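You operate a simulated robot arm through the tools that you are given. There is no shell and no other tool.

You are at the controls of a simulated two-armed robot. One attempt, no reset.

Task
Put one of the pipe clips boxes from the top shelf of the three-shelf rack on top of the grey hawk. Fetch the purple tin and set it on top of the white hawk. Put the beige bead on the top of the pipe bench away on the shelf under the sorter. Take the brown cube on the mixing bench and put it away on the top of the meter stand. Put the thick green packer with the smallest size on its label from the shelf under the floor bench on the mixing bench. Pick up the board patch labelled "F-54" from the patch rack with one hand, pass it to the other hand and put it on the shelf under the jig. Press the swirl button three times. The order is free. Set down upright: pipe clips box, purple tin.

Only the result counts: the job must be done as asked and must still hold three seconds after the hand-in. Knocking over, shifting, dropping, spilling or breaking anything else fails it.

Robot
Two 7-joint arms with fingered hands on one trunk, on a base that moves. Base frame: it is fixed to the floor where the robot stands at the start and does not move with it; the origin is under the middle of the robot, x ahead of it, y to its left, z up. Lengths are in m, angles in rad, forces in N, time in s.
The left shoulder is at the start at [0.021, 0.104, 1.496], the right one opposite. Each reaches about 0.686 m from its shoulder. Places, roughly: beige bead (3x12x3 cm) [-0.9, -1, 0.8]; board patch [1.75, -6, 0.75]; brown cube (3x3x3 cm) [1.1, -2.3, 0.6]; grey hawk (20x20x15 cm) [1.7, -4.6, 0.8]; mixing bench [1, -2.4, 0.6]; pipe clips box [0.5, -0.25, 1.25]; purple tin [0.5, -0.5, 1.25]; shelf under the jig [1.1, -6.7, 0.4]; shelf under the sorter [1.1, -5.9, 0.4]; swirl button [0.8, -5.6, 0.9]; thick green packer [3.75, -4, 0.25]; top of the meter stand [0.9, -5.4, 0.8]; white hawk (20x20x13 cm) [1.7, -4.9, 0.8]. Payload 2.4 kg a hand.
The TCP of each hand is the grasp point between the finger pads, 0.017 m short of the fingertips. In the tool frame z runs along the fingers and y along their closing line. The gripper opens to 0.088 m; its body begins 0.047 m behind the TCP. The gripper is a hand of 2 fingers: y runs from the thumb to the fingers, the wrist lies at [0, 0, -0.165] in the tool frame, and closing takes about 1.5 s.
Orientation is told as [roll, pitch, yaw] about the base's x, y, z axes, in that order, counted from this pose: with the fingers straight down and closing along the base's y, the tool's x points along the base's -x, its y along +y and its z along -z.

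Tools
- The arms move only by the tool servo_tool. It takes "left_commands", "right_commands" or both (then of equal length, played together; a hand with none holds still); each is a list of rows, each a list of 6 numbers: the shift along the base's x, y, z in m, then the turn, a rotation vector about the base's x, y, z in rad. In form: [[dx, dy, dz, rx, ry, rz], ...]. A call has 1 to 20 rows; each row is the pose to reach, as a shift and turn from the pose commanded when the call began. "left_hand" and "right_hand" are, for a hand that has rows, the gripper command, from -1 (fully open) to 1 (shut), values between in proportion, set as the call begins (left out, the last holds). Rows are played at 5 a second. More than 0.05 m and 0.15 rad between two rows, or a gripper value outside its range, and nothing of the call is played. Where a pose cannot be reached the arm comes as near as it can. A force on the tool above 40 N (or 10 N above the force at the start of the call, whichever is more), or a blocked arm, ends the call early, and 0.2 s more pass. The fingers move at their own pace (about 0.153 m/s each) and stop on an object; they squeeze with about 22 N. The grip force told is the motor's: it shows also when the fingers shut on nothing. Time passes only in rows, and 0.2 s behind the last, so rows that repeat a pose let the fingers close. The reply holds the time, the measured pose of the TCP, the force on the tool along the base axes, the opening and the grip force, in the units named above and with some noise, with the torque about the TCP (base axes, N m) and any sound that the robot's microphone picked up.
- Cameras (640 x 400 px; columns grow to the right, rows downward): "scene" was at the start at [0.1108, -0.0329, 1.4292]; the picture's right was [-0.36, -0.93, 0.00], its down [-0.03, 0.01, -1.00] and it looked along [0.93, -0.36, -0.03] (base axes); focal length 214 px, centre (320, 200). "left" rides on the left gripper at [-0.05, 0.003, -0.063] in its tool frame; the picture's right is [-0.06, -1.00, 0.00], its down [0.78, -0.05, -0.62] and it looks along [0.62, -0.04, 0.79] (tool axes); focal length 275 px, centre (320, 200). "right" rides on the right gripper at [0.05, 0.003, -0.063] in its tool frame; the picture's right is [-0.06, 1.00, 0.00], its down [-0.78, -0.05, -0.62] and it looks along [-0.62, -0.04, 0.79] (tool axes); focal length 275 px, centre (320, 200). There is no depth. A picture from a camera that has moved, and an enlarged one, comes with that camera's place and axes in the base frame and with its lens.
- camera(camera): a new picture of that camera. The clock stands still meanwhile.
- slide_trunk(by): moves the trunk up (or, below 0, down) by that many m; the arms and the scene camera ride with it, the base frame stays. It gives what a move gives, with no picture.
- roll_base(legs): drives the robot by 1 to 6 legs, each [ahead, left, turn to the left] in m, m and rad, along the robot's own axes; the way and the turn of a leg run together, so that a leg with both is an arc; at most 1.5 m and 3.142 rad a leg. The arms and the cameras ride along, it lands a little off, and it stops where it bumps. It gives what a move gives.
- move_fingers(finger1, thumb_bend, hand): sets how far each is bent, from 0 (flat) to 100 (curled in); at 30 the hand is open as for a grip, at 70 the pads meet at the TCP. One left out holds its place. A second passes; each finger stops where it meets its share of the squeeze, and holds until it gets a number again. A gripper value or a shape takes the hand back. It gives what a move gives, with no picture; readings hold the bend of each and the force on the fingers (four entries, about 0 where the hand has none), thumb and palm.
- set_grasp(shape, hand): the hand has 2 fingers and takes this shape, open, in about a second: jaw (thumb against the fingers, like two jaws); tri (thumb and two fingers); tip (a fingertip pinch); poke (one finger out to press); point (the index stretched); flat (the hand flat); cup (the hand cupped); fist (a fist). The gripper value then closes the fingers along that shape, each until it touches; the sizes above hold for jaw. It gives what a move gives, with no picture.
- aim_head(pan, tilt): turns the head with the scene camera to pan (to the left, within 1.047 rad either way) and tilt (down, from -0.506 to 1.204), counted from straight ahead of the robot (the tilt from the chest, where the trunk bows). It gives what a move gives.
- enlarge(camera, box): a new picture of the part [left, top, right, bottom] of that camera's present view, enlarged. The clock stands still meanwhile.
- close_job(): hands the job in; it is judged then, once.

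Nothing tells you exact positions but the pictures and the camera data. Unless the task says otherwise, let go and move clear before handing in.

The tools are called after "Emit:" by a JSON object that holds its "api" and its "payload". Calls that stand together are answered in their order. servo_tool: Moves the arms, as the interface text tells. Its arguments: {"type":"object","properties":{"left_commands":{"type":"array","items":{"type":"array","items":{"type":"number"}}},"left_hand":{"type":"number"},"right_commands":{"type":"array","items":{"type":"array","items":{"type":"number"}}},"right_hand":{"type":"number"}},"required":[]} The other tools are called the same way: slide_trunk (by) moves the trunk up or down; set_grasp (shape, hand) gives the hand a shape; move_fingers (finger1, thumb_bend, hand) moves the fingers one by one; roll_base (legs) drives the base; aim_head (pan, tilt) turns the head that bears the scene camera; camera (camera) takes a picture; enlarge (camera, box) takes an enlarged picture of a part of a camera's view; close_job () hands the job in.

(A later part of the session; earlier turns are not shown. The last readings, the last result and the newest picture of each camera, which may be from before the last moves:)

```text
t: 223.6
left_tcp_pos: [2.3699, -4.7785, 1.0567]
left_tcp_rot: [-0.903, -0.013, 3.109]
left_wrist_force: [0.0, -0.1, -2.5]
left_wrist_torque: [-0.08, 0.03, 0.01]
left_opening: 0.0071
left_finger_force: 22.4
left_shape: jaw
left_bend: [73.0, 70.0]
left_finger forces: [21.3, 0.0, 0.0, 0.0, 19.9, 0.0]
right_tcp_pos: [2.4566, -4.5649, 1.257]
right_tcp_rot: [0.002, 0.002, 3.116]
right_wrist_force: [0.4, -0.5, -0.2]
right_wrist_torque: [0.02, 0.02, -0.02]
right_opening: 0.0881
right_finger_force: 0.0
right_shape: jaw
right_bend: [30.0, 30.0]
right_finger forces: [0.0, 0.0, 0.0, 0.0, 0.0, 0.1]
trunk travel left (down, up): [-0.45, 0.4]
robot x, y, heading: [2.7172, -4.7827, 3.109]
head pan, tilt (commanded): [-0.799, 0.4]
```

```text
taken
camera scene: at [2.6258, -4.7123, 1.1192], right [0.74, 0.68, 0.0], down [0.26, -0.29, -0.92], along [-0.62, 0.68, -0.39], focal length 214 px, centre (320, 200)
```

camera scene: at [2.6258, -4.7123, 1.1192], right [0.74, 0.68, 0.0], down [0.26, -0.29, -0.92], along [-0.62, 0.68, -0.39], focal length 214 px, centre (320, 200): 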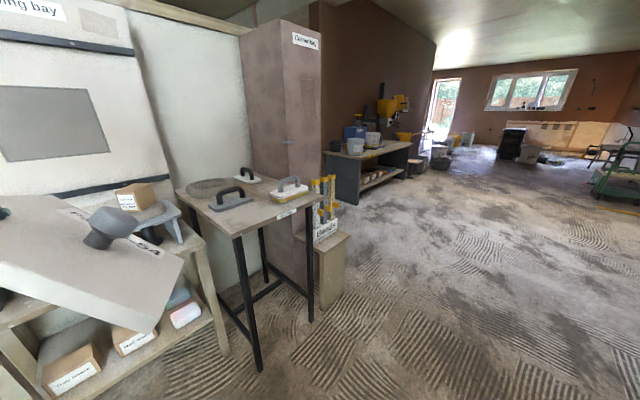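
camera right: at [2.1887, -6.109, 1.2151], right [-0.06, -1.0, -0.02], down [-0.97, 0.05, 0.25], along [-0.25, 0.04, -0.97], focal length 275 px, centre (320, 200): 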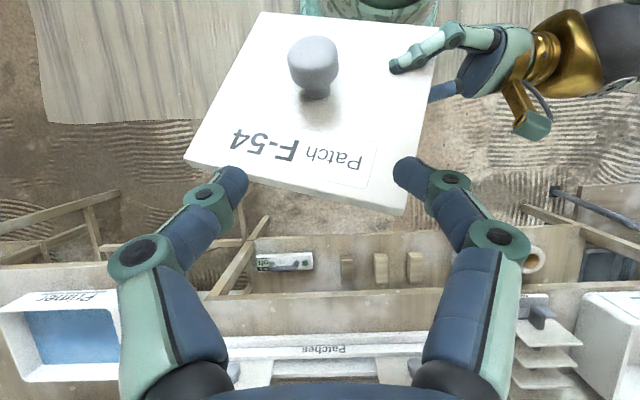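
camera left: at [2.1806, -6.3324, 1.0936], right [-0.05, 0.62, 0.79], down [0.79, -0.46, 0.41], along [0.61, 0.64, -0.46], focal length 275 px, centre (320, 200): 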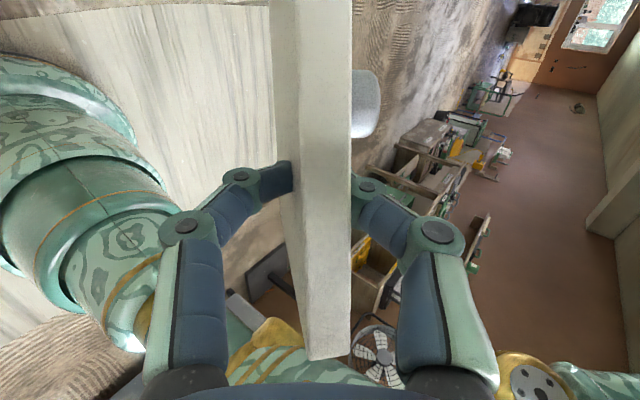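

Path is clear. Continuing north to y≈-3.25, then west through the opening.

Emit:
{"api": "roll_base", "payload": {"legs": [[0, 0, 0.033], [0, -1.5, 0]]}}

Emit:
{"api": "aim_head", "payload": {"pan": 0, "tilt": 0.45}}

Emit:
{"api": "camera", "payload": {"camera": "scene"}}

```text
t: 231.5
left_tcp_pos: [2.3636, -3.2751, 1.0557]
left_tcp_rot: [-0.904, -0.012, -3.135]
left_wrist_force: [0.9, 0.3, -1.6]
left_wrist_torque: [-0.08, 0.0, -0.03]
left_opening: 0.007
left_finger_force: 22.5
left_shape: jaw
left_bend: [73.0, 70.0]
left_finger forces: [21.2, 0.0, 0.0, 0.0, 19.9, 0.0]
right_tcp_pos: [2.4417, -3.0582, 1.2563]
right_tcp_rot: [0.0, 0.001, -3.134]
right_wrist_force: [-0.2, -0.1, -0.1]
right_wrist_torque: [-0.01, 0.01, 0.04]
right_opening: 0.0879
right_finger_force: 0.0
right_shape: jaw
right_bend: [30.0, 30.0]
right_finger forces: [0.0, 0.0, 0.0, 0.0, 0.0, 0.1]
trunk travel left (down, up): [-0.45, 0.4]
robot x, y, heading: [2.7109, -3.2672, -3.133]
head pan, tilt (commanded): [-0.799, 0.4]
```

```text
t: 232.6
left_tcp_pos: [2.3633, -3.2752, 1.0562]
left_tcp_rot: [-0.904, -0.013, -3.135]
left_wrist_force: [0.0, 0.1, -2.5]
left_wrist_torque: [-0.13, -0.01, 0.01]
left_opening: 0.007
left_finger_force: 22.5
left_shape: jaw
left_bend: [73.0, 70.0]
left_finger forces: [21.2, 0.0, 0.0, 0.1, 19.9, 0.0]
right_tcp_pos: [2.4403, -3.0588, 1.2567]
right_tcp_rot: [0.002, 0.002, -3.134]
right_wrist_force: [-0.6, 0.8, -0.2]
right_wrist_torque: [0.0, -0.02, 0.01]
right_opening: 0.0878
right_finger_force: 0.1
right_shape: jaw
right_bend: [30.0, 30.0]
right_finger forces: [0.1, 0.0, 0.1, 0.2, 0.0, 0.1]
trunk travel left (down, up): [-0.45, 0.4]
robot x, y, heading: [2.7085, -3.2641, -3.135]
head pan, tilt (commanded): [0.0, 0.45]
```

```text
taken
camera scene: at [2.5892, -3.2663, 1.1145], right [-0.01, 1.0, 0.0], down [0.44, 0.0, -0.9], along [-0.9, 0.0, -0.44], focal length 214 px, centre (320, 200)
```

scene: 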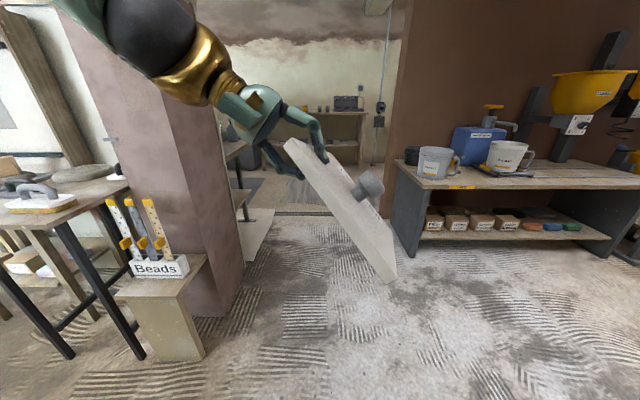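

I see the mixing bench on the right. A quick zoom to spot the brown cube for later.

Emit:
{"api": "enlarge", "payload": {"camera": "scene", "box": [390, 90, 640, 246]}}

Emit:
{"api": "roll_base", "payload": {"legs": [[1.4, 0, 0]]}}

Emit:
{"api": "aim_head", "payload": {"pan": -0.9, "tilt": 0.6}}

Emit:
{"api": "camera", "payload": {"camera": "scene"}}

```text
2.56 times, centred on (515, 168) of scene
camera zoom: at [2.5892, -3.2663, 1.1145], right [-0.01, 1.0, 0.0], down [0.44, 0.0, -0.9], along [-0.9, 0.0, -0.44], focal length 549 px, centre (-179, 282)
```

zoom: 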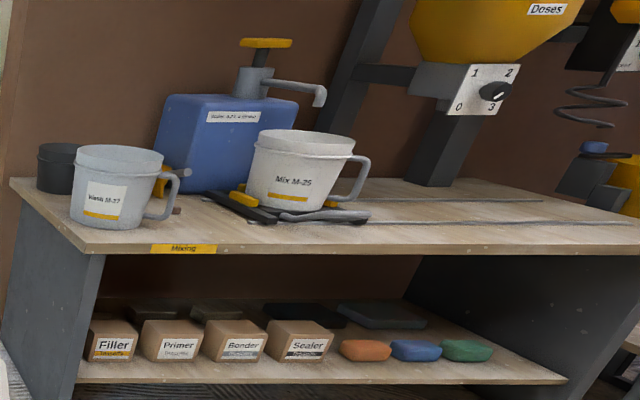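

```text
t: 239.9
left_tcp_pos: [0.8847, -3.2995, 1.0558]
left_tcp_rot: [-0.905, -0.01, -3.122]
left_wrist_force: [0.3, 0.2, -2.5]
left_wrist_torque: [-0.11, -0.04, -0.01]
left_opening: 0.0068
left_finger_force: 22.2
left_shape: jaw
left_bend: [73.0, 70.0]
left_finger forces: [21.4, 0.1, 0.1, 0.0, 20.0, 0.1]
right_tcp_pos: [0.9596, -3.0829, 1.2571]
right_tcp_rot: [0.002, 0.002, -3.117]
right_wrist_force: [0.2, -0.2, 0.3]
right_wrist_torque: [0.0, -0.01, 0.02]
right_opening: 0.0881
right_finger_force: 0.2
right_shape: jaw
right_bend: [30.0, 30.0]
right_finger forces: [0.1, 0.0, 0.0, 0.0, 0.0, 0.0]
trunk travel left (down, up): [-0.45, 0.4]
robot x, y, heading: [1.2371, -3.2852, -3.124]
head pan, tilt (commanded): [0.0, 0.45]
```

```text
t: 241.1
left_tcp_pos: [0.885, -3.3007, 1.0567]
left_tcp_rot: [-0.904, -0.014, -3.122]
left_wrist_force: [-0.1, -0.1, -2.1]
left_wrist_torque: [-0.12, -0.03, -0.02]
left_opening: 0.0068
left_finger_force: 22.3
left_shape: jaw
left_bend: [73.0, 70.0]
left_finger forces: [21.5, 0.0, 0.0, 0.0, 19.9, 0.1]
right_tcp_pos: [0.9624, -3.0819, 1.2567]
right_tcp_rot: [0.002, 0.001, -3.118]
right_wrist_force: [-1.4, 0.0, 0.0]
right_wrist_torque: [0.0, 0.02, 0.06]
right_opening: 0.0878
right_finger_force: 0.1
right_shape: jaw
right_bend: [30.0, 30.0]
right_finger forces: [0.0, 0.0, 0.0, 0.1, 0.0, 0.0]
trunk travel left (down, up): [-0.45, 0.4]
robot x, y, heading: [1.23, -3.2873, -3.118]
head pan, tilt (commanded): [-0.901, 0.6]
```

```text
taken
camera scene: at [1.147, -3.2181, 1.101], right [0.77, 0.64, 0.0], down [0.36, -0.43, -0.83], along [-0.53, 0.64, -0.56], focal length 214 px, centre (320, 200)
```

scene: 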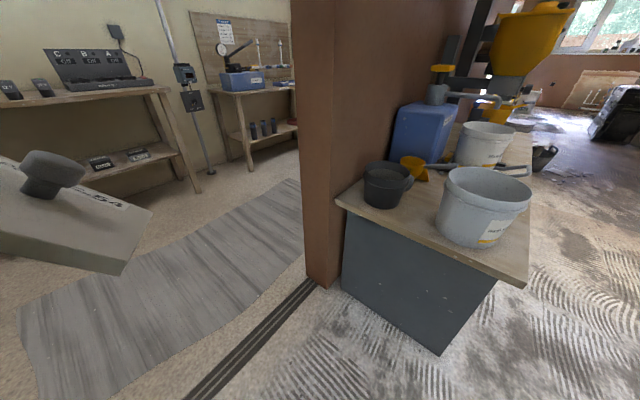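

Continuing into the corridor.

Emit:
{"api": "roll_base", "payload": {"legs": [[1.35, 0, -0.02]]}}

Emit:
{"api": "aim_head", "payload": {"pan": 0.9, "tilt": 0.35}}

Emit:
{"api": "camera", "payload": {"camera": "scene"}}

Emit:
{"api": "aim_head", "payload": {"pan": -0.9, "tilt": 0.35}}

Emit:
{"api": "camera", "payload": {"camera": "scene"}}

```text
t: 247.8
left_tcp_pos: [-0.4512, -3.3163, 1.0558]
left_tcp_rot: [-0.906, -0.011, -3.135]
left_wrist_force: [0.2, -0.8, -1.6]
left_wrist_torque: [-0.1, 0.0, -0.01]
left_opening: 0.007
left_finger_force: 21.9
left_shape: jaw
left_bend: [73.0, 70.0]
left_finger forces: [21.5, 0.1, 0.0, 0.0, 19.9, 0.0]
right_tcp_pos: [-0.3734, -3.099, 1.2566]
right_tcp_rot: [0.002, 0.001, -3.13]
right_wrist_force: [-1.0, -0.3, 0.2]
right_wrist_torque: [0.01, 0.02, 0.0]
right_opening: 0.0879
right_finger_force: 0.0
right_shape: jaw
right_bend: [30.0, 30.0]
right_finger forces: [0.1, 0.0, 0.0, 0.0, 0.0, 0.1]
trunk travel left (down, up): [-0.45, 0.4]
robot x, y, heading: [-0.1023, -3.3039, -3.134]
head pan, tilt (commanded): [-0.901, 0.6]
```

```text
t: 249.6
left_tcp_pos: [-0.4513, -3.3163, 1.0554]
left_tcp_rot: [-0.904, -0.011, -3.135]
left_wrist_force: [0.3, -0.4, -3.0]
left_wrist_torque: [-0.05, -0.01, 0.01]
left_opening: 0.0069
left_finger_force: 21.9
left_shape: jaw
left_bend: [73.0, 70.0]
left_finger forces: [21.5, 0.0, 0.0, 0.0, 19.9, 0.1]
right_tcp_pos: [-0.3729, -3.0977, 1.2574]
right_tcp_rot: [0.0, 0.001, -3.129]
right_wrist_force: [0.4, -0.3, 0.5]
right_wrist_torque: [0.0, -0.02, -0.02]
right_opening: 0.0877
right_finger_force: 0.0
right_shape: jaw
right_bend: [30.0, 30.0]
right_finger forces: [0.0, 0.0, 0.0, 0.0, 0.0, 0.1]
trunk travel left (down, up): [-0.45, 0.4]
robot x, y, heading: [-0.1044, -3.3042, -3.135]
head pan, tilt (commanded): [0.901, 0.351]
```

```text
taken
camera scene: at [-0.1907, -3.3791, 1.1237], right [-0.79, 0.61, 0.0], down [0.21, 0.27, -0.94], along [-0.58, -0.74, -0.34], focal length 214 px, centre (320, 200)
```

scene: 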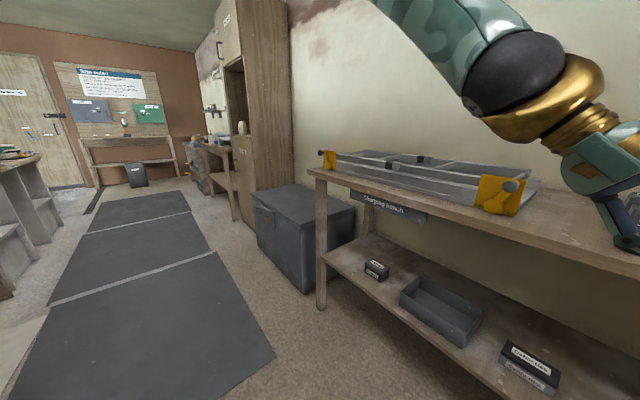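

```text
t: 251.4
left_tcp_pos: [-0.4515, -3.3156, 1.0565]
left_tcp_rot: [-0.903, -0.013, -3.136]
left_wrist_force: [0.0, 0.6, -2.2]
left_wrist_torque: [-0.07, -0.04, 0.01]
left_opening: 0.0066
left_finger_force: 21.8
left_shape: jaw
left_bend: [73.0, 70.0]
left_finger forces: [21.5, 0.0, 0.1, 0.0, 19.8, 0.1]
right_tcp_pos: [-0.3736, -3.0985, 1.2576]
right_tcp_rot: [0.0, 0.001, -3.131]
right_wrist_force: [-0.6, -0.1, 0.1]
right_wrist_torque: [-0.02, -0.03, -0.02]
right_opening: 0.0881
right_finger_force: 0.1
right_shape: jaw
right_bend: [30.0, 30.0]
right_finger forces: [0.0, 0.1, 0.0, 0.0, 0.0, 0.0]
trunk travel left (down, up): [-0.45, 0.4]
robot x, y, heading: [-0.104, -3.3041, -3.131]
head pan, tilt (commanded): [-0.901, 0.351]
```

```text
taken
camera scene: at [-0.192, -3.2332, 1.1237], right [0.78, 0.63, 0.0], down [0.22, -0.27, -0.94], along [-0.59, 0.73, -0.34], focal length 214 px, centre (320, 200)
```

scene: 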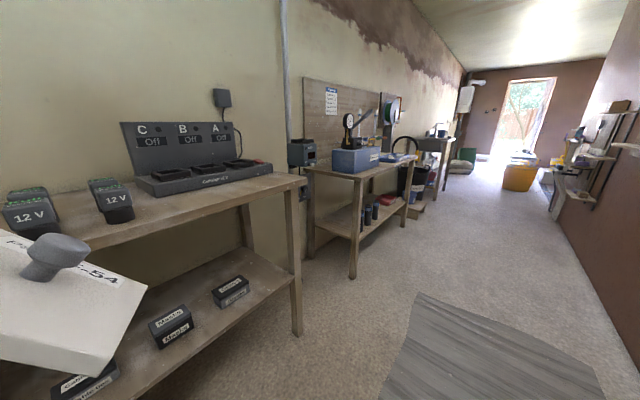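

Turning around here to face the east benches, then strafing south.

Emit:
{"api": "roll_base", "payload": {"legs": [[0, 0, 3.131]]}}

Emit:
{"api": "aim_head", "payload": {"pan": -0.9, "tilt": 0.4}}

Emit:
{"api": "camera", "payload": {"camera": "scene"}}

```text
t: 259.0
left_tcp_pos: [0.2422, -3.3198, 1.0563]
left_tcp_rot: [-0.903, -0.012, -0.066]
left_wrist_force: [0.2, 0.3, -3.0]
left_wrist_torque: [0.1, -0.01, 0.01]
left_opening: 0.0069
left_finger_force: 22.0
left_shape: jaw
left_bend: [73.0, 70.0]
left_finger forces: [21.4, 0.0, 0.0, 0.1, 19.9, 0.0]
right_tcp_pos: [0.1495, -3.5298, 1.2573]
right_tcp_rot: [-0.001, 0.0, -0.061]
right_wrist_force: [0.1, -0.2, -0.8]
right_wrist_torque: [-0.04, -0.02, 0.02]
right_opening: 0.0879
right_finger_force: 0.0
right_shape: jaw
right_bend: [30.0, 30.0]
right_finger forces: [0.0, 0.0, 0.1, 0.1, 0.0, 0.1]
trunk travel left (down, up): [-0.45, 0.4]
robot x, y, heading: [-0.1078, -3.3056, -0.066]
head pan, tilt (commanded): [-0.901, 0.351]
```

```text
t: 259.6
left_tcp_pos: [0.242, -3.3202, 1.0558]
left_tcp_rot: [-0.904, -0.011, -0.066]
left_wrist_force: [-0.7, -0.9, -1.4]
left_wrist_torque: [0.09, -0.02, 0.03]
left_opening: 0.007
left_finger_force: 21.9
left_shape: jaw
left_bend: [73.0, 70.0]
left_finger forces: [21.4, 0.0, 0.0, 0.0, 19.9, 0.1]
right_tcp_pos: [0.149, -3.5305, 1.2573]
right_tcp_rot: [0.0, 0.002, -0.062]
right_wrist_force: [0.4, -1.0, 0.4]
right_wrist_torque: [-0.03, -0.03, -0.02]
right_opening: 0.0879
right_finger_force: 0.0
right_shape: jaw
right_bend: [30.0, 30.0]
right_finger forces: [0.0, 0.1, 0.0, 0.0, 0.1, 0.0]
trunk travel left (down, up): [-0.45, 0.4]
robot x, y, heading: [-0.0992, -3.3048, -0.063]
head pan, tilt (commanded): [-0.901, 0.4]
```

```text
taken
camera scene: at [-0.0227, -3.3835, 1.1192], right [-0.82, -0.57, 0.0], down [-0.22, 0.32, -0.92], along [0.52, -0.76, -0.39], focal length 214 px, centre (320, 200)
```

scene: 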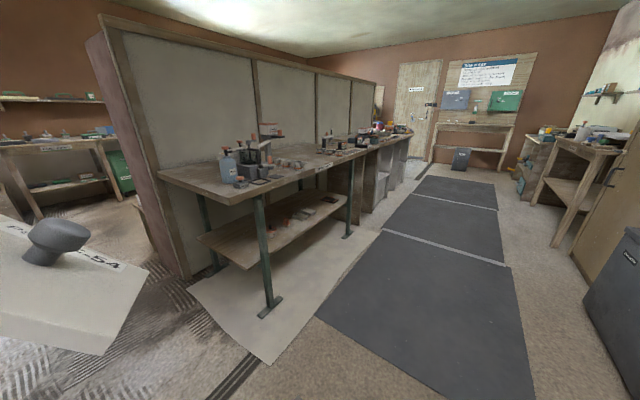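

Corridor clear. Strafing south with heading correction.

Emit:
{"api": "roll_base", "payload": {"legs": [[0, 0, 0.063], [0, -1.5, 0]]}}

Emit:
{"api": "aim_head", "payload": {"pan": -0.5, "tilt": 0.4}}

Emit:
{"api": "camera", "payload": {"camera": "scene"}}

```text
t: 267.4
left_tcp_pos: [0.2018, -4.7863, 1.0563]
left_tcp_rot: [-0.904, -0.013, -0.053]
left_wrist_force: [-0.6, -0.4, -2.0]
left_wrist_torque: [0.13, 0.0, 0.01]
left_opening: 0.007
left_finger_force: 22.7
left_shape: jaw
left_bend: [73.0, 70.0]
left_finger forces: [21.3, 0.0, 0.0, 0.0, 20.0, 0.1]
right_tcp_pos: [0.1102, -5.0, 1.2566]
right_tcp_rot: [0.001, 0.001, -0.048]
right_wrist_force: [0.1, 1.0, 0.5]
right_wrist_torque: [-0.02, -0.01, 0.0]
right_opening: 0.088
right_finger_force: 0.0
right_shape: jaw
right_bend: [30.0, 30.0]
right_finger forces: [0.0, 0.0, 0.1, 0.1, 0.0, 0.0]
trunk travel left (down, up): [-0.45, 0.4]
robot x, y, heading: [-0.1464, -4.7717, -0.052]
head pan, tilt (commanded): [-0.901, 0.4]
```

```text
t: 268.2
left_tcp_pos: [0.2023, -4.7859, 1.056]
left_tcp_rot: [-0.903, -0.013, -0.055]
left_wrist_force: [-0.6, 0.2, -2.7]
left_wrist_torque: [0.06, -0.04, 0.0]
left_opening: 0.0072
left_finger_force: 22.0
left_shape: jaw
left_bend: [73.0, 70.0]
left_finger forces: [21.3, 0.1, 0.1, 0.1, 20.0, 0.1]
right_tcp_pos: [0.112, -4.9971, 1.256]
right_tcp_rot: [0.0, 0.002, -0.05]
right_wrist_force: [-0.1, -0.2, -1.0]
right_wrist_torque: [0.03, -0.01, 0.01]
right_opening: 0.0876
right_finger_force: 0.1
right_shape: jaw
right_bend: [30.0, 30.0]
right_finger forces: [0.1, 0.1, 0.0, 0.0, 0.1, 0.0]
trunk travel left (down, up): [-0.45, 0.4]
robot x, y, heading: [-0.1424, -4.7722, -0.051]
head pan, tilt (commanded): [-0.499, 0.4]
```

```text
taken
camera scene: at [-0.0368, -4.8263, 1.1192], right [-0.52, -0.85, 0.0], down [-0.33, 0.2, -0.92], along [0.78, -0.48, -0.39], focal length 214 px, centre (320, 200)
```

scene: 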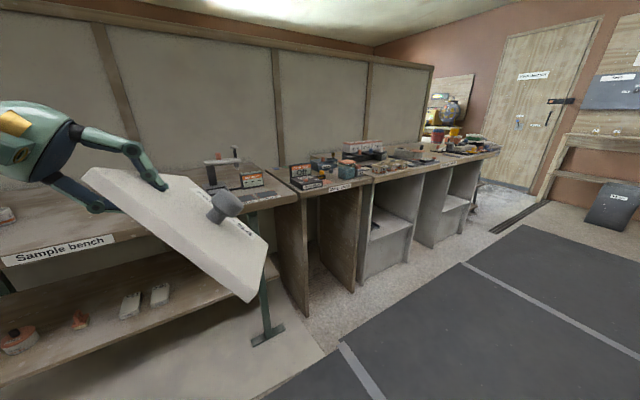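

Continuing south in front of the meter stand, sorter and jig units.

Emit:
{"api": "roll_base", "payload": {"legs": [[0, 0, 0.051], [0, -1.5, 0]]}}

Emit:
{"api": "aim_head", "payload": {"pan": -0.3, "tilt": 0.5}}

Emit:
{"api": "camera", "payload": {"camera": "scene"}}

Emit:
{"api": "aim_head", "payload": {"pan": 0.5, "tilt": 0.4}}

Emit:
{"api": "camera", "payload": {"camera": "scene"}}

```text
t: 276.0
left_tcp_pos: [0.1775, -6.2674, 1.0558]
left_tcp_rot: [-0.904, -0.013, -0.034]
left_wrist_force: [-0.7, -0.2, -2.2]
left_wrist_torque: [0.08, -0.04, -0.02]
left_opening: 0.0068
left_finger_force: 21.9
left_shape: jaw
left_bend: [73.0, 70.0]
left_finger forces: [21.4, 0.0, 0.1, 0.0, 20.0, 0.0]
right_tcp_pos: [0.0903, -6.4824, 1.257]
right_tcp_rot: [0.0, 0.002, -0.029]
right_wrist_force: [-0.2, -0.2, 0.9]
right_wrist_torque: [-0.02, 0.02, -0.04]
right_opening: 0.088
right_finger_force: 0.1
right_shape: jaw
right_bend: [30.0, 30.0]
right_finger forces: [0.0, 0.1, 0.0, 0.0, 0.0, 0.0]
trunk travel left (down, up): [-0.45, 0.4]
robot x, y, heading: [-0.1706, -6.261, -0.029]
head pan, tilt (commanded): [-0.499, 0.4]
```

```text
t: 276.8
left_tcp_pos: [0.1773, -6.2684, 1.055]
left_tcp_rot: [-0.906, -0.013, -0.035]
left_wrist_force: [-0.2, 0.1, -2.1]
left_wrist_torque: [0.1, -0.02, -0.03]
left_opening: 0.007
left_finger_force: 21.9
left_shape: jaw
left_bend: [73.0, 70.0]
left_finger forces: [21.4, 0.0, 0.0, 0.0, 20.0, 0.0]
right_tcp_pos: [0.0904, -6.4816, 1.2573]
right_tcp_rot: [0.0, 0.002, -0.031]
right_wrist_force: [0.2, -0.2, -0.8]
right_wrist_torque: [0.03, 0.0, 0.0]
right_opening: 0.088
right_finger_force: 0.1
right_shape: jaw
right_bend: [30.0, 30.0]
right_finger forces: [0.1, 0.0, 0.0, 0.0, 0.1, 0.0]
trunk travel left (down, up): [-0.45, 0.4]
robot x, y, heading: [-0.1711, -6.2643, -0.033]
head pan, tilt (commanded): [-0.3, 0.499]
```

```text
taken
camera scene: at [-0.0554, -6.2958, 1.1101], right [-0.33, -0.94, 0.0], down [-0.45, 0.16, -0.88], along [0.83, -0.29, -0.48], focal length 214 px, centre (320, 200)
```

scene: 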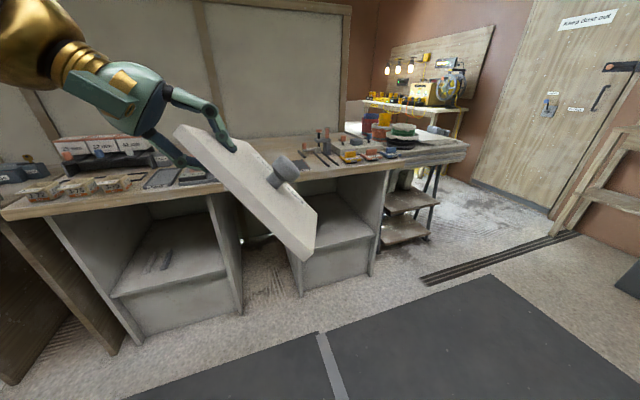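

```text
t: 277.9
left_tcp_pos: [0.1776, -6.2696, 1.0557]
left_tcp_rot: [-0.904, -0.014, -0.036]
left_wrist_force: [0.2, -0.6, -1.4]
left_wrist_torque: [0.09, -0.03, 0.04]
left_opening: 0.0068
left_finger_force: 21.5
left_shape: jaw
left_bend: [73.0, 70.0]
left_finger forces: [21.3, 0.0, 0.1, 0.0, 20.0, 0.0]
right_tcp_pos: [0.0905, -6.482, 1.2557]
right_tcp_rot: [0.001, 0.001, -0.029]
right_wrist_force: [0.2, 0.8, -0.6]
right_wrist_torque: [-0.02, 0.02, 0.02]
right_opening: 0.0877
right_finger_force: 0.0
right_shape: jaw
right_bend: [30.0, 30.0]
right_finger forces: [0.0, 0.0, 0.0, 0.1, 0.1, 0.0]
trunk travel left (down, up): [-0.45, 0.4]
robot x, y, heading: [-0.1703, -6.2635, -0.033]
head pan, tilt (commanded): [0.499, 0.4]
```

```text
taken
camera scene: at [-0.0585, -6.2244, 1.1192], right [0.45, -0.89, 0.0], down [-0.35, -0.17, -0.92], along [0.82, 0.41, -0.39], focal length 214 px, centre (320, 200)
```

scene: 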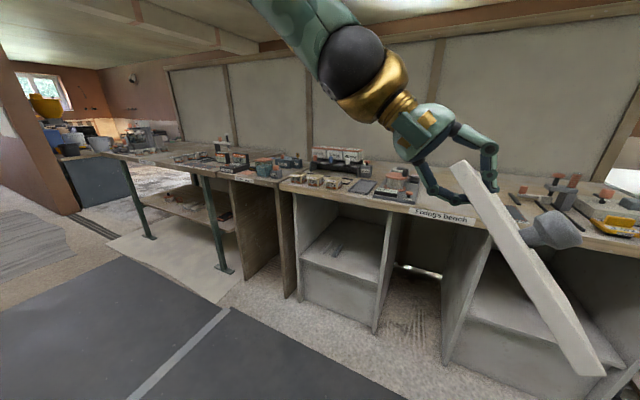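

I see two grey units: sorter (left) and jig (right), each with an inner shelf. Zooming to measure the jig shelf.

Emit:
{"api": "aim_head", "payload": {"pan": -0.45, "tilt": 0.55}}

Emit:
{"api": "enlarge", "payload": {"camera": "scene", "box": [180, 80, 460, 255]}}

```text
t: 279.1
left_tcp_pos: [0.1774, -6.2683, 1.0562]
left_tcp_rot: [-0.903, -0.012, -0.035]
left_wrist_force: [-0.3, 0.7, -2.9]
left_wrist_torque: [0.1, 0.04, -0.02]
left_opening: 0.0069
left_finger_force: 21.9
left_shape: jaw
left_bend: [73.0, 70.0]
left_finger forces: [21.4, 0.0, 0.1, 0.1, 20.0, 0.0]
right_tcp_pos: [0.0902, -6.4823, 1.257]
right_tcp_rot: [0.001, 0.003, -0.029]
right_wrist_force: [-0.3, 0.1, 0.8]
right_wrist_torque: [-0.04, 0.02, -0.02]
right_opening: 0.0879
right_finger_force: 0.1
right_shape: jaw
right_bend: [30.0, 30.0]
right_finger forces: [0.1, 0.1, 0.0, 0.0, 0.0, 0.0]
trunk travel left (down, up): [-0.45, 0.4]
robot x, y, heading: [-0.1671, -6.2627, -0.029]
head pan, tilt (commanded): [-0.45, 0.55]
```

```text
2.29 times, centred on (320, 168) of scene
camera zoom: at [-0.0618, -6.3077, 1.1055], right [-0.46, -0.89, 0.0], down [-0.46, 0.24, -0.85], along [0.76, -0.4, -0.52], focal length 490 px, centre (320, 274)
```

zoom: 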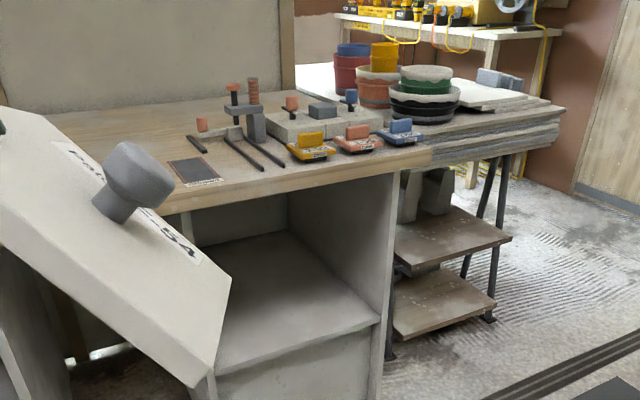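

Jig shelf spans about y -6.47…-6.92, front at x≈0.76, z≈0.38. First I'll bring the left hand into the low, fingers-forward pose here in the free corridor.

Emit:
{"api": "servo_tool", "payload": {"left_commands": [[0.002, 0.04, 0, -0.11, 0, 0], [0.004, 0.08, 0, -0.22, 0, 0], [0.006, 0.12, 0, -0.33, 0, 0], [0.008, 0.16, -0.01, -0.44, 0, 0], [0.01, 0.2, -0.02, -0.55, 0, 0], [0.01, 0.21, -0.02, -0.66, 0, 0]]}}

Emit:
{"api": "servo_tool", "payload": {"left_commands": [[0.002, -0.002, -0.028, 0, 0, 0.12], [0.004, -0.004, -0.056, 0, 0, 0.24], [0.006, -0.006, -0.084, 0, 0, 0.36], [0.008, -0.008, -0.112, 0, 0, 0.48], [0.01, -0.01, -0.14, 0, 0, 0.6], [0.012, -0.012, -0.168, 0, 0, 0.72], [0.014, -0.014, -0.196, 0, 0, 0.84], [0.016, -0.016, -0.224, 0, 0, 0.96], [0.018, -0.018, -0.252, 0, 0, 1.08], [0.02, -0.02, -0.28, 0, 0, 1.2]]}}

Emit:
{"api": "aim_head", "payload": {"pan": 0.2, "tilt": 0.7}}

Emit:
{"api": "camera", "payload": {"camera": "scene"}}

Emit:
{"api": "camera", "payload": {"camera": "left"}}

```text
t: 280.5
left_tcp_pos: [0.1862, -6.0577, 1.0375]
left_tcp_rot: [-1.565, -0.032, -0.019]
left_wrist_force: [0.5, -0.8, -1.6]
left_wrist_torque: [0.15, 0.07, 0.0]
left_opening: 0.007
left_finger_force: 22.2
left_shape: jaw
left_bend: [74.0, 70.0]
left_finger forces: [22.7, 0.1, 0.0, 0.0, 20.6, 0.1]
left hand out of reach, approached as far as the arm can: row 2, 3, 4
right_tcp_pos: [0.0914, -6.4821, 1.2567]
right_tcp_rot: [0.001, 0.003, -0.028]
right_wrist_force: [0.6, 0.2, 0.6]
right_wrist_torque: [0.01, -0.01, -0.02]
right_opening: 0.0878
right_finger_force: 0.1
right_shape: jaw
right_bend: [30.0, 30.0]
right_finger forces: [0.0, 0.0, 0.0, 0.0, 0.0, 0.0]
trunk travel left (down, up): [-0.45, 0.4]
robot x, y, heading: [-0.1684, -6.2654, -0.032]
head pan, tilt (commanded): [-0.45, 0.55]
```

```text
t: 282.7
left_tcp_pos: [0.2069, -6.0782, 0.7549]
left_tcp_rot: [-1.564, -0.031, 1.182]
left_wrist_force: [0.3, -0.1, -2.4]
left_wrist_torque: [0.05, 0.16, 0.03]
left_opening: 0.0072
left_finger_force: 21.8
left_shape: jaw
left_bend: [74.0, 70.0]
left_finger forces: [23.4, 0.1, 0.1, 0.0, 21.1, 0.1]
right_tcp_pos: [0.0909, -6.4826, 1.257]
right_tcp_rot: [0.001, 0.002, -0.029]
right_wrist_force: [-0.6, -0.3, -0.5]
right_wrist_torque: [0.0, 0.0, 0.0]
right_opening: 0.0879
right_finger_force: 0.0
right_shape: jaw
right_bend: [30.0, 30.0]
right_finger forces: [0.1, 0.0, 0.0, 0.1, 0.1, 0.0]
trunk travel left (down, up): [-0.45, 0.4]
robot x, y, heading: [-0.1713, -6.268, -0.034]
head pan, tilt (commanded): [-0.45, 0.55]
```

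```text
t: 283.8
left_tcp_pos: [0.2067, -6.0789, 0.7558]
left_tcp_rot: [-1.562, -0.029, 1.179]
left_wrist_force: [-1.4, -0.4, -3.0]
left_wrist_torque: [-0.02, 0.14, -0.02]
left_opening: 0.007
left_finger_force: 21.8
left_shape: jaw
left_bend: [74.0, 70.0]
left_finger forces: [23.1, 0.0, 0.0, 0.0, 21.1, 0.0]
right_tcp_pos: [0.0895, -6.4824, 1.2569]
right_tcp_rot: [-0.001, 0.002, -0.028]
right_wrist_force: [-0.2, -0.2, -0.4]
right_wrist_torque: [0.01, -0.01, -0.02]
right_opening: 0.0881
right_finger_force: 0.3
right_shape: jaw
right_bend: [30.0, 30.0]
right_finger forces: [0.0, 0.0, 0.0, 0.0, 0.1, 0.1]
trunk travel left (down, up): [-0.45, 0.4]
robot x, y, heading: [-0.1688, -6.2642, -0.035]
head pan, tilt (commanded): [0.201, 0.7]
```

```text
taken
camera scene: at [-0.0576, -6.2518, 1.0923], right [0.17, -0.99, 0.0], down [-0.64, -0.11, -0.76], along [0.75, 0.13, -0.64], focal length 214 px, centre (320, 200)
```

scene: 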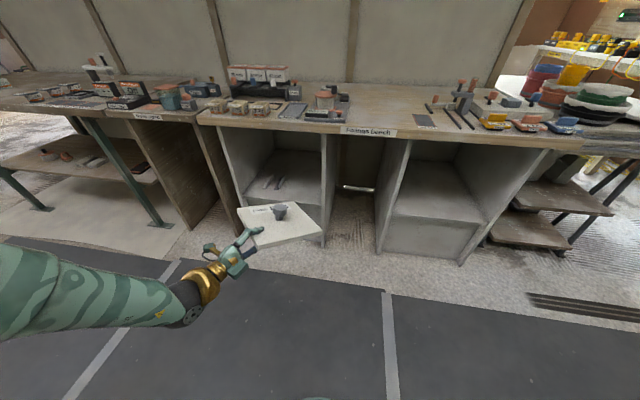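

```text
taken
camera left: at [0.1685, -6.0079, 0.7546], right [0.02, 0.03, 1.0], down [-0.87, -0.49, 0.03], along [0.49, -0.87, 0.01], focal length 275 px, centre (320, 200)
```

left: 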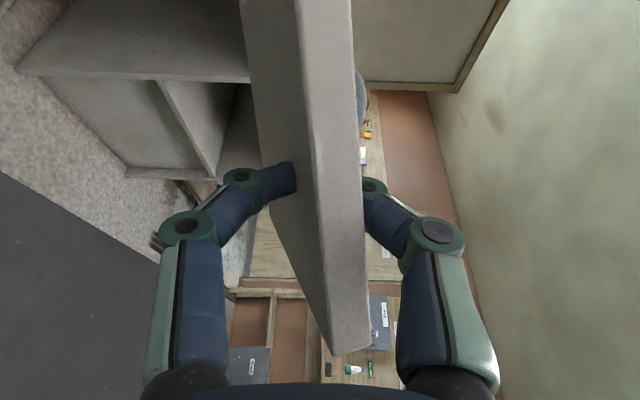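

The board is held level and fingers point forward. Zooming on the jig unit to pin down the shelf height.

Emit:
{"api": "enlarge", "payload": {"camera": "scene", "box": [340, 110, 560, 248]}}

Emit:
{"api": "enlarge", "payload": {"camera": "scene", "box": [180, 90, 380, 215]}}

```text
2.90 times, centred on (450, 179) of scene
camera zoom: at [-0.0576, -6.2518, 1.0923], right [0.17, -0.99, 0.0], down [-0.64, -0.11, -0.76], along [0.75, 0.13, -0.64], focal length 622 px, centre (-57, 261)
```

zoom: 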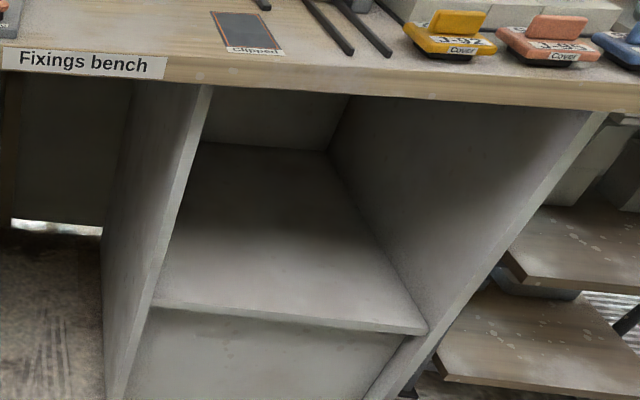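

```text
3.20 times, centred on (280, 152) of scene
camera zoom: at [-0.0576, -6.2518, 1.0923], right [0.17, -0.99, 0.0], down [-0.64, -0.11, -0.76], along [0.75, 0.13, -0.64], focal length 686 px, centre (448, 352)
```

zoom: 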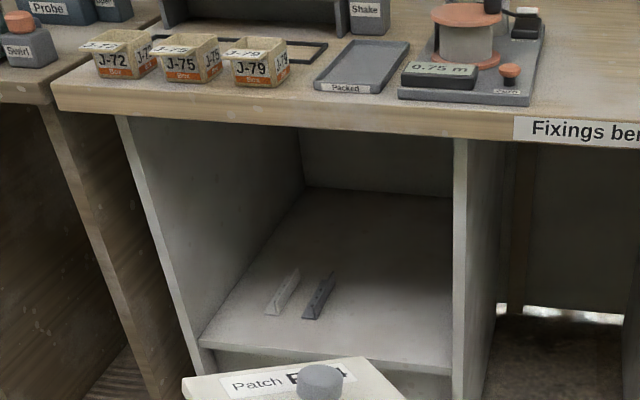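

I'll lower the trunk by 0.3 m (needed anyway) to get a second viewpoint and height measurement.

Emit:
{"api": "slide_trunk", "payload": {"by": -0.3}}

Emit:
{"api": "aim_head", "payload": {"pan": -0.3, "tilt": 0.3}}

Emit:
{"api": "camera", "payload": {"camera": "scene"}}

Emit:
{"api": "enlarge", "payload": {"camera": "scene", "box": [200, 100, 480, 275]}}

```text
t: 286.8
left_tcp_pos: [0.2064, -6.0775, 0.4563]
left_tcp_rot: [-1.562, -0.031, 1.181]
left_wrist_force: [-1.1, 0.1, -1.2]
left_wrist_torque: [0.09, 0.12, 0.0]
left_opening: 0.0073
left_finger_force: 21.4
left_shape: jaw
left_bend: [74.0, 70.0]
left_finger forces: [23.1, 0.1, 0.1, 0.0, 21.1, 0.0]
right_tcp_pos: [0.0902, -6.4827, 0.9573]
right_tcp_rot: [0.0, 0.002, -0.03]
right_wrist_force: [0.0, 0.0, -0.7]
right_wrist_torque: [0.0, -0.01, -0.02]
right_opening: 0.0877
right_finger_force: 0.1
right_shape: jaw
right_bend: [30.0, 30.0]
right_finger forces: [0.1, 0.0, 0.0, 0.0, 0.0, 0.0]
trunk travel left (down, up): [-0.15, 0.7]
robot x, y, heading: [-0.1676, -6.2659, -0.031]
head pan, tilt (commanded): [0.201, 0.7]
```

```text
t: 287.7
left_tcp_pos: [0.2071, -6.0774, 0.4559]
left_tcp_rot: [-1.565, -0.03, 1.179]
left_wrist_force: [-1.0, 0.6, -2.5]
left_wrist_torque: [0.09, 0.13, -0.01]
left_opening: 0.0072
left_finger_force: 22.2
left_shape: jaw
left_bend: [74.0, 70.0]
left_finger forces: [23.2, 0.1, 0.0, 0.0, 21.1, 0.0]
right_tcp_pos: [0.0895, -6.4815, 0.9583]
right_tcp_rot: [0.002, 0.003, -0.029]
right_wrist_force: [-0.6, 0.2, 0.4]
right_wrist_torque: [0.02, 0.0, -0.02]
right_opening: 0.088
right_finger_force: 0.0
right_shape: jaw
right_bend: [30.0, 30.0]
right_finger forces: [0.1, 0.0, 0.0, 0.0, 0.1, 0.1]
trunk travel left (down, up): [-0.15, 0.7]
robot x, y, heading: [-0.1684, -6.2652, -0.026]
head pan, tilt (commanded): [-0.3, 0.3]
```

```text
taken
camera scene: at [-0.0423, -6.2968, 0.8284], right [-0.33, -0.95, 0.0], down [-0.28, 0.1, -0.95], along [0.9, -0.31, -0.3], focal length 214 px, centre (320, 200)
```

scene: 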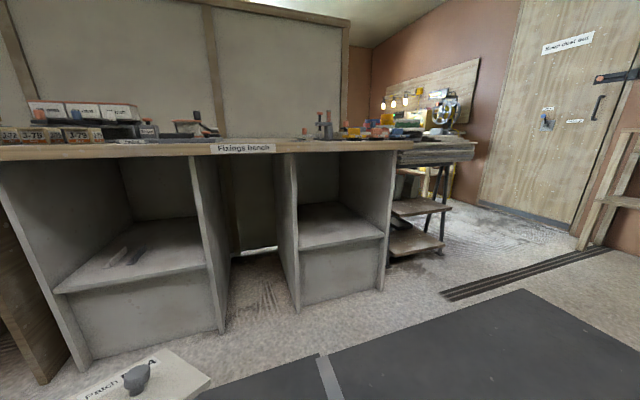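

```text
2.29 times, centred on (340, 188) of scene
camera zoom: at [-0.0423, -6.2968, 0.8284], right [-0.33, -0.95, 0.0], down [-0.28, 0.1, -0.95], along [0.9, -0.31, -0.3], focal length 490 px, centre (274, 229)
```

zoom: 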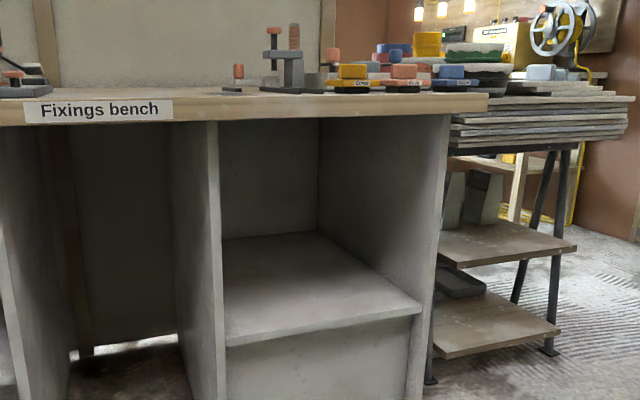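

Shelf top is at z≈0.315, front x≈0.81, y -6.49…-6.95. I'll raise the right hand out of the way and position the base in front of the jig unit.

Emit:
{"api": "servo_tool", "payload": {"right_commands": [[-0.02, 0, 0.04, 0, 0, 0], [-0.04, 0, 0.08, 0, 0, 0], [-0.05, 0, 0.12, 0, 0, 0], [-0.05, 0, 0.16, 0, 0, 0]]}}

Emit:
{"api": "roll_base", "payload": {"legs": [[0, -0.62, 0.03], [0.35, 0, 0]]}}

Emit:
{"api": "aim_head", "payload": {"pan": 0.3, "tilt": 0.6}}

Emit:
{"api": "camera", "payload": {"camera": "scene"}}

Emit:
{"api": "camera", "payload": {"camera": "left"}}

```text
t: 288.7
left_tcp_pos: [0.2065, -6.0769, 0.4553]
left_tcp_rot: [-1.563, -0.029, 1.18]
left_wrist_force: [0.8, 0.0, -1.9]
left_wrist_torque: [0.06, 0.13, 0.0]
left_opening: 0.0073
left_finger_force: 22.2
left_shape: jaw
left_bend: [74.0, 70.0]
left_finger forces: [23.2, 0.1, 0.0, 0.1, 21.0, 0.1]
right_tcp_pos: [0.0451, -6.4823, 1.1112]
right_tcp_rot: [0.001, 0.001, -0.028]
right_wrist_force: [-0.4, 0.3, 0.7]
right_wrist_torque: [-0.02, -0.02, 0.0]
right_opening: 0.0879
right_finger_force: 0.0
right_shape: jaw
right_bend: [30.0, 30.0]
right_finger forces: [0.0, 0.0, 0.0, 0.0, 0.0, 0.0]
right hand out of reach, approached as far as the arm can: row 4
trunk travel left (down, up): [-0.15, 0.7]
robot x, y, heading: [-0.1701, -6.2633, -0.036]
head pan, tilt (commanded): [-0.3, 0.3]
```

```text
t: 293.9
left_tcp_pos: [0.527, -6.6681, 0.4572]
left_tcp_rot: [-1.563, -0.03, 1.224]
left_wrist_force: [1.0, 0.0, -2.2]
left_wrist_torque: [0.08, 0.16, 0.02]
left_opening: 0.0073
left_finger_force: 22.8
left_shape: jaw
left_bend: [74.0, 70.0]
left_finger forces: [23.3, 0.0, 0.2, 0.1, 21.2, 0.1]
right_tcp_pos: [0.3836, -7.0776, 1.1109]
right_tcp_rot: [0.001, 0.0, 0.016]
right_wrist_force: [0.8, 0.1, -0.5]
right_wrist_torque: [0.0, 0.05, -0.01]
right_opening: 0.0879
right_finger_force: 0.1
right_shape: jaw
right_bend: [30.0, 30.0]
right_finger forces: [0.1, 0.0, 0.0, 0.1, 0.0, 0.0]
trunk travel left (down, up): [-0.15, 0.7]
robot x, y, heading: [0.1607, -6.8707, 0.017]
head pan, tilt (commanded): [-0.3, 0.3]
```

```text
t: 294.9
left_tcp_pos: [0.5274, -6.667, 0.4562]
left_tcp_rot: [-1.564, -0.03, 1.224]
left_wrist_force: [-0.5, 0.0, -2.0]
left_wrist_torque: [0.03, 0.13, -0.02]
left_opening: 0.0073
left_finger_force: 22.2
left_shape: jaw
left_bend: [74.0, 70.0]
left_finger forces: [23.3, 0.0, 0.0, 0.1, 21.2, 0.0]
right_tcp_pos: [0.3856, -7.079, 1.1108]
right_tcp_rot: [0.003, 0.0, 0.014]
right_wrist_force: [0.4, 0.0, 0.2]
right_wrist_torque: [0.01, -0.03, -0.01]
right_opening: 0.0879
right_finger_force: 0.1
right_shape: jaw
right_bend: [30.0, 30.0]
right_finger forces: [0.0, 0.0, 0.0, 0.1, 0.1, 0.0]
trunk travel left (down, up): [-0.15, 0.7]
robot x, y, heading: [0.1552, -6.8724, 0.011]
head pan, tilt (commanded): [0.3, 0.6]
```

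```text
taken
camera scene: at [0.2833, -6.8433, 0.801], right [0.31, -0.95, 0.0], down [-0.54, -0.17, -0.83], along [0.79, 0.25, -0.56], focal length 214 px, centre (320, 200)
```

scene: 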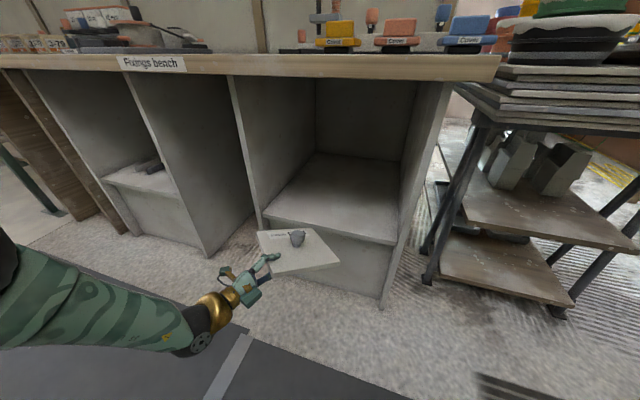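

```text
taken
camera left: at [0.4856, -6.5987, 0.4552], right [0.02, 0.03, 1.0], down [-0.85, -0.53, 0.03], along [0.53, -0.85, 0.01], focal length 275 px, centre (320, 200)
```

left: 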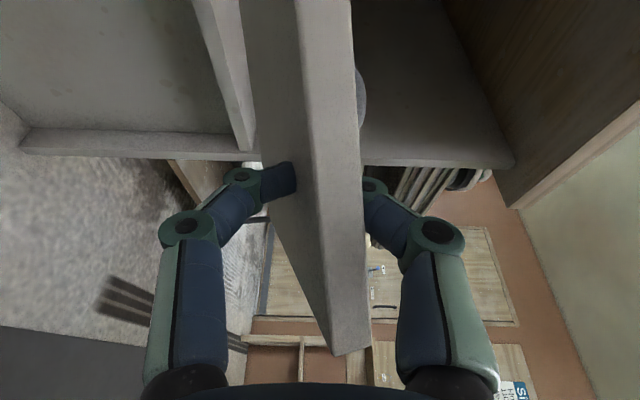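

Board is laterally centred with the shelf opening. Driving forward in two stages.

Emit:
{"api": "roll_base", "payload": {"legs": [[0.2, 0, -0.012]]}}

Emit:
{"api": "camera", "payload": {"camera": "scene"}}

```text
t: 296.5
left_tcp_pos: [0.7314, -6.6679, 0.4563]
left_tcp_rot: [-1.565, -0.03, 1.217]
left_wrist_force: [-0.2, 0.2, -2.1]
left_wrist_torque: [0.05, 0.14, -0.02]
left_opening: 0.007
left_finger_force: 21.7
left_shape: jaw
left_bend: [74.0, 70.0]
left_finger forces: [23.2, 0.0, 0.0, 0.0, 21.2, 0.0]
right_tcp_pos: [0.5867, -7.0797, 1.1106]
right_tcp_rot: [0.004, 0.0, 0.007]
right_wrist_force: [0.5, -0.4, -0.5]
right_wrist_torque: [-0.01, -0.03, -0.01]
right_opening: 0.0879
right_finger_force: 0.1
right_shape: jaw
right_bend: [30.0, 30.0]
right_finger forces: [0.1, 0.0, 0.0, 0.0, 0.0, 0.0]
trunk travel left (down, up): [-0.15, 0.7]
robot x, y, heading: [0.3651, -6.8685, 0.0]
head pan, tilt (commanded): [0.3, 0.6]
```

```text
taken
camera scene: at [0.4863, -6.8427, 0.801], right [0.3, -0.95, 0.0], down [-0.54, -0.17, -0.82], along [0.79, 0.25, -0.57], focal length 214 px, centre (320, 200)
```

scene: 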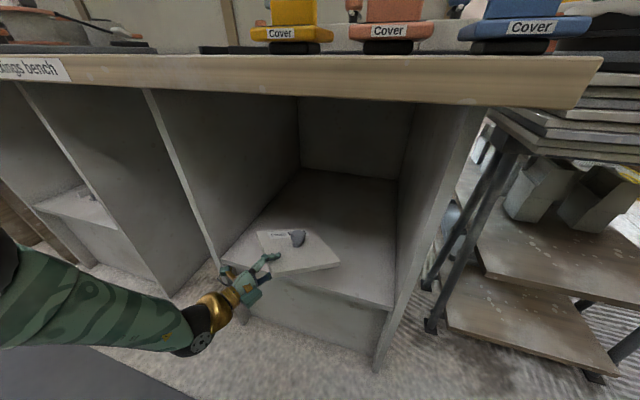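

Continuing 13 cm further in.

Emit:
{"api": "roll_base", "payload": {"legs": [[0.13, 0, 0]]}}

Emit:
{"api": "camera", "payload": {"camera": "scene"}}

Emit:
{"api": "camera", "payload": {"camera": "left"}}

```text
t: 297.8
left_tcp_pos: [0.8656, -6.6673, 0.457]
left_tcp_rot: [-1.565, -0.028, 1.216]
left_wrist_force: [0.6, 0.0, -2.0]
left_wrist_torque: [0.05, 0.15, -0.03]
left_opening: 0.0069
left_finger_force: 21.7
left_shape: jaw
left_bend: [74.0, 70.0]
left_finger forces: [23.2, 0.1, 0.0, 0.0, 21.3, 0.1]
right_tcp_pos: [0.7196, -7.0789, 1.1111]
right_tcp_rot: [0.003, 0.0, 0.007]
right_wrist_force: [-0.1, 0.3, 0.3]
right_wrist_torque: [0.01, -0.05, -0.04]
right_opening: 0.0878
right_finger_force: 0.0
right_shape: jaw
right_bend: [30.0, 30.0]
right_finger forces: [0.0, 0.1, 0.0, 0.0, 0.1, 0.0]
trunk travel left (down, up): [-0.15, 0.7]
robot x, y, heading: [0.5003, -6.8671, -0.001]
head pan, tilt (commanded): [0.3, 0.6]
```

```text
taken
camera scene: at [0.6205, -6.8421, 0.801], right [0.3, -0.95, 0.0], down [-0.54, -0.17, -0.82], along [0.79, 0.25, -0.57], focal length 214 px, centre (320, 200)
```

scene: 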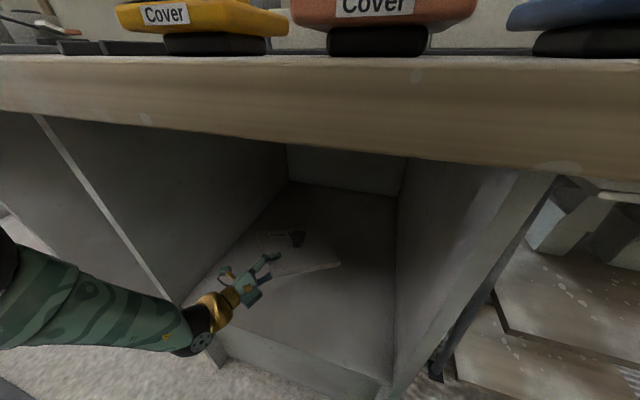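

```text
taken
camera left: at [0.825, -6.5993, 0.4552], right [0.02, 0.03, 1.0], down [-0.85, -0.52, 0.03], along [0.52, -0.85, 0.01], focal length 275 px, centre (320, 200)
```

left: 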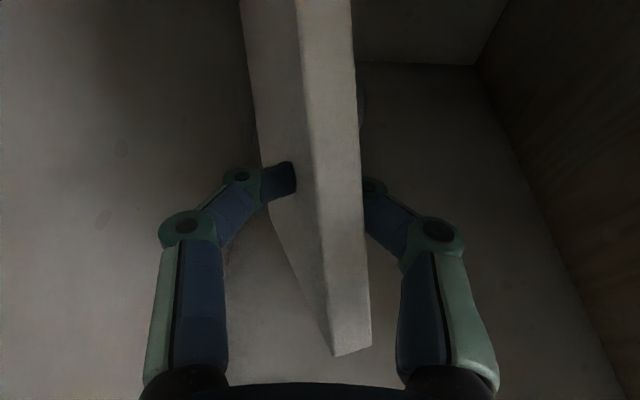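

Board is inside over the shelf. Lowering the trunk to bring it down.

Emit:
{"api": "slide_trunk", "payload": {"by": -0.085}}

Emit:
{"api": "camera", "payload": {"camera": "scene"}}

Emit:
{"api": "camera", "payload": {"camera": "left"}}

```text
t: 298.8
left_tcp_pos: [0.867, -6.6675, 0.3824]
left_tcp_rot: [-1.579, -0.03, 1.218]
left_wrist_force: [-10.5, -0.5, 26.7]
left_wrist_torque: [0.28, 0.99, 0.1]
left_opening: 0.0001
left_finger_force: 21.6
left_shape: jaw
left_bend: [65.0, 67.0]
left_finger forces: [50.4, 0.0, 0.1, 0.1, 25.3, 4.6]
right_tcp_pos: [0.7393, -7.0786, 1.0264]
right_tcp_rot: [0.004, 0.045, 0.009]
right_wrist_force: [0.2, -0.2, 0.0]
right_wrist_torque: [0.02, 0.0, -0.01]
right_opening: 0.088
right_finger_force: 0.0
right_shape: jaw
right_bend: [30.0, 30.0]
right_finger forces: [0.0, 0.1, 0.1, 0.1, 0.1, 0.0]
trunk travel left (down, up): [-0.074, 0.776]
robot x, y, heading: [0.4977, -6.8678, 0.009]
head pan, tilt (commanded): [0.3, 0.6]
stopped: the force on the tool passed its limit at 54 N (the readings are from after the stop); the commanded pose is now the measured one
```

```text
taken
camera scene: at [0.6234, -6.8424, 0.7268], right [0.3, -0.95, 0.0], down [-0.54, -0.17, -0.83], along [0.79, 0.25, -0.56], focal length 214 px, centre (320, 200)
```

scene: 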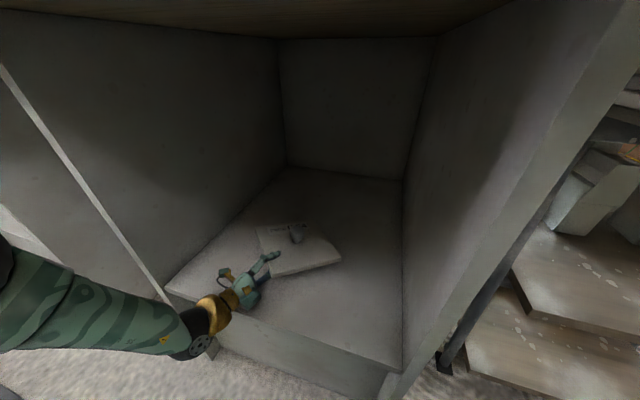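

```text
taken
camera left: at [0.8247, -6.5995, 0.381], right [0.0, 0.03, 1.0], down [-0.85, -0.52, 0.02], along [0.52, -0.85, 0.03], focal length 275 px, centre (320, 200)
```

left: 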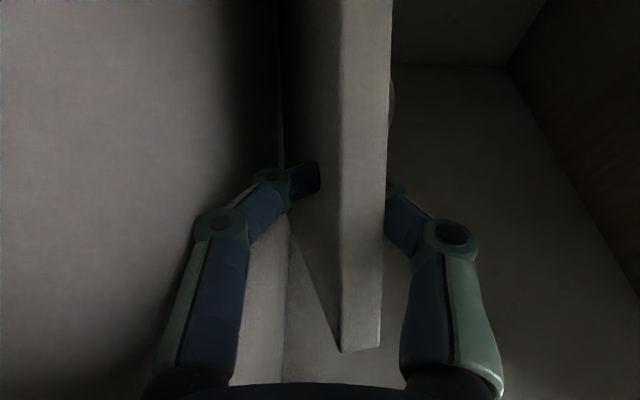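

Contact occurred. Zooming in to see how the board sits.

Emit:
{"api": "enlarge", "payload": {"camera": "scene", "box": [160, 190, 400, 340]}}

Emit:
{"api": "servo_tool", "payload": {"left_commands": [[0, 0, 0.006, 0, 0, 0], [0, 0, 0.01, 0, 0, 0]]}}

```text
2.67 times, centred on (280, 265) of scene
camera zoom: at [0.6234, -6.8424, 0.7268], right [0.3, -0.95, 0.0], down [-0.54, -0.17, -0.83], along [0.79, 0.25, -0.56], focal length 572 px, centre (427, 27)
```

zoom: 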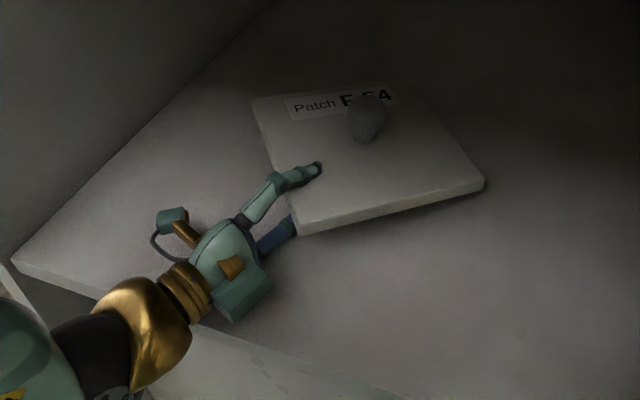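

```text
t: 299.4
left_tcp_pos: [0.8646, -6.6664, 0.3894]
left_tcp_rot: [-1.567, -0.029, 1.218]
left_wrist_force: [-0.1, -1.3, 0.0]
left_wrist_torque: [0.05, 0.03, 0.05]
left_opening: 0.0039
left_finger_force: 22.8
left_shape: jaw
left_bend: [72.0, 69.0]
left_finger forces: [21.9, 0.1, 0.0, 0.0, 20.4, 0.0]
right_tcp_pos: [0.743, -7.0777, 1.0255]
right_tcp_rot: [0.005, 0.047, 0.009]
right_wrist_force: [0.5, 0.4, -0.3]
right_wrist_torque: [0.01, 0.02, -0.03]
right_opening: 0.0882
right_finger_force: 0.0
right_shape: jaw
right_bend: [30.0, 30.0]
right_finger forces: [0.1, 0.0, 0.1, 0.0, 0.0, 0.1]
trunk travel left (down, up): [-0.074, 0.776]
robot x, y, heading: [0.4939, -6.8691, -0.0]
head pan, tilt (commanded): [0.3, 0.6]
```

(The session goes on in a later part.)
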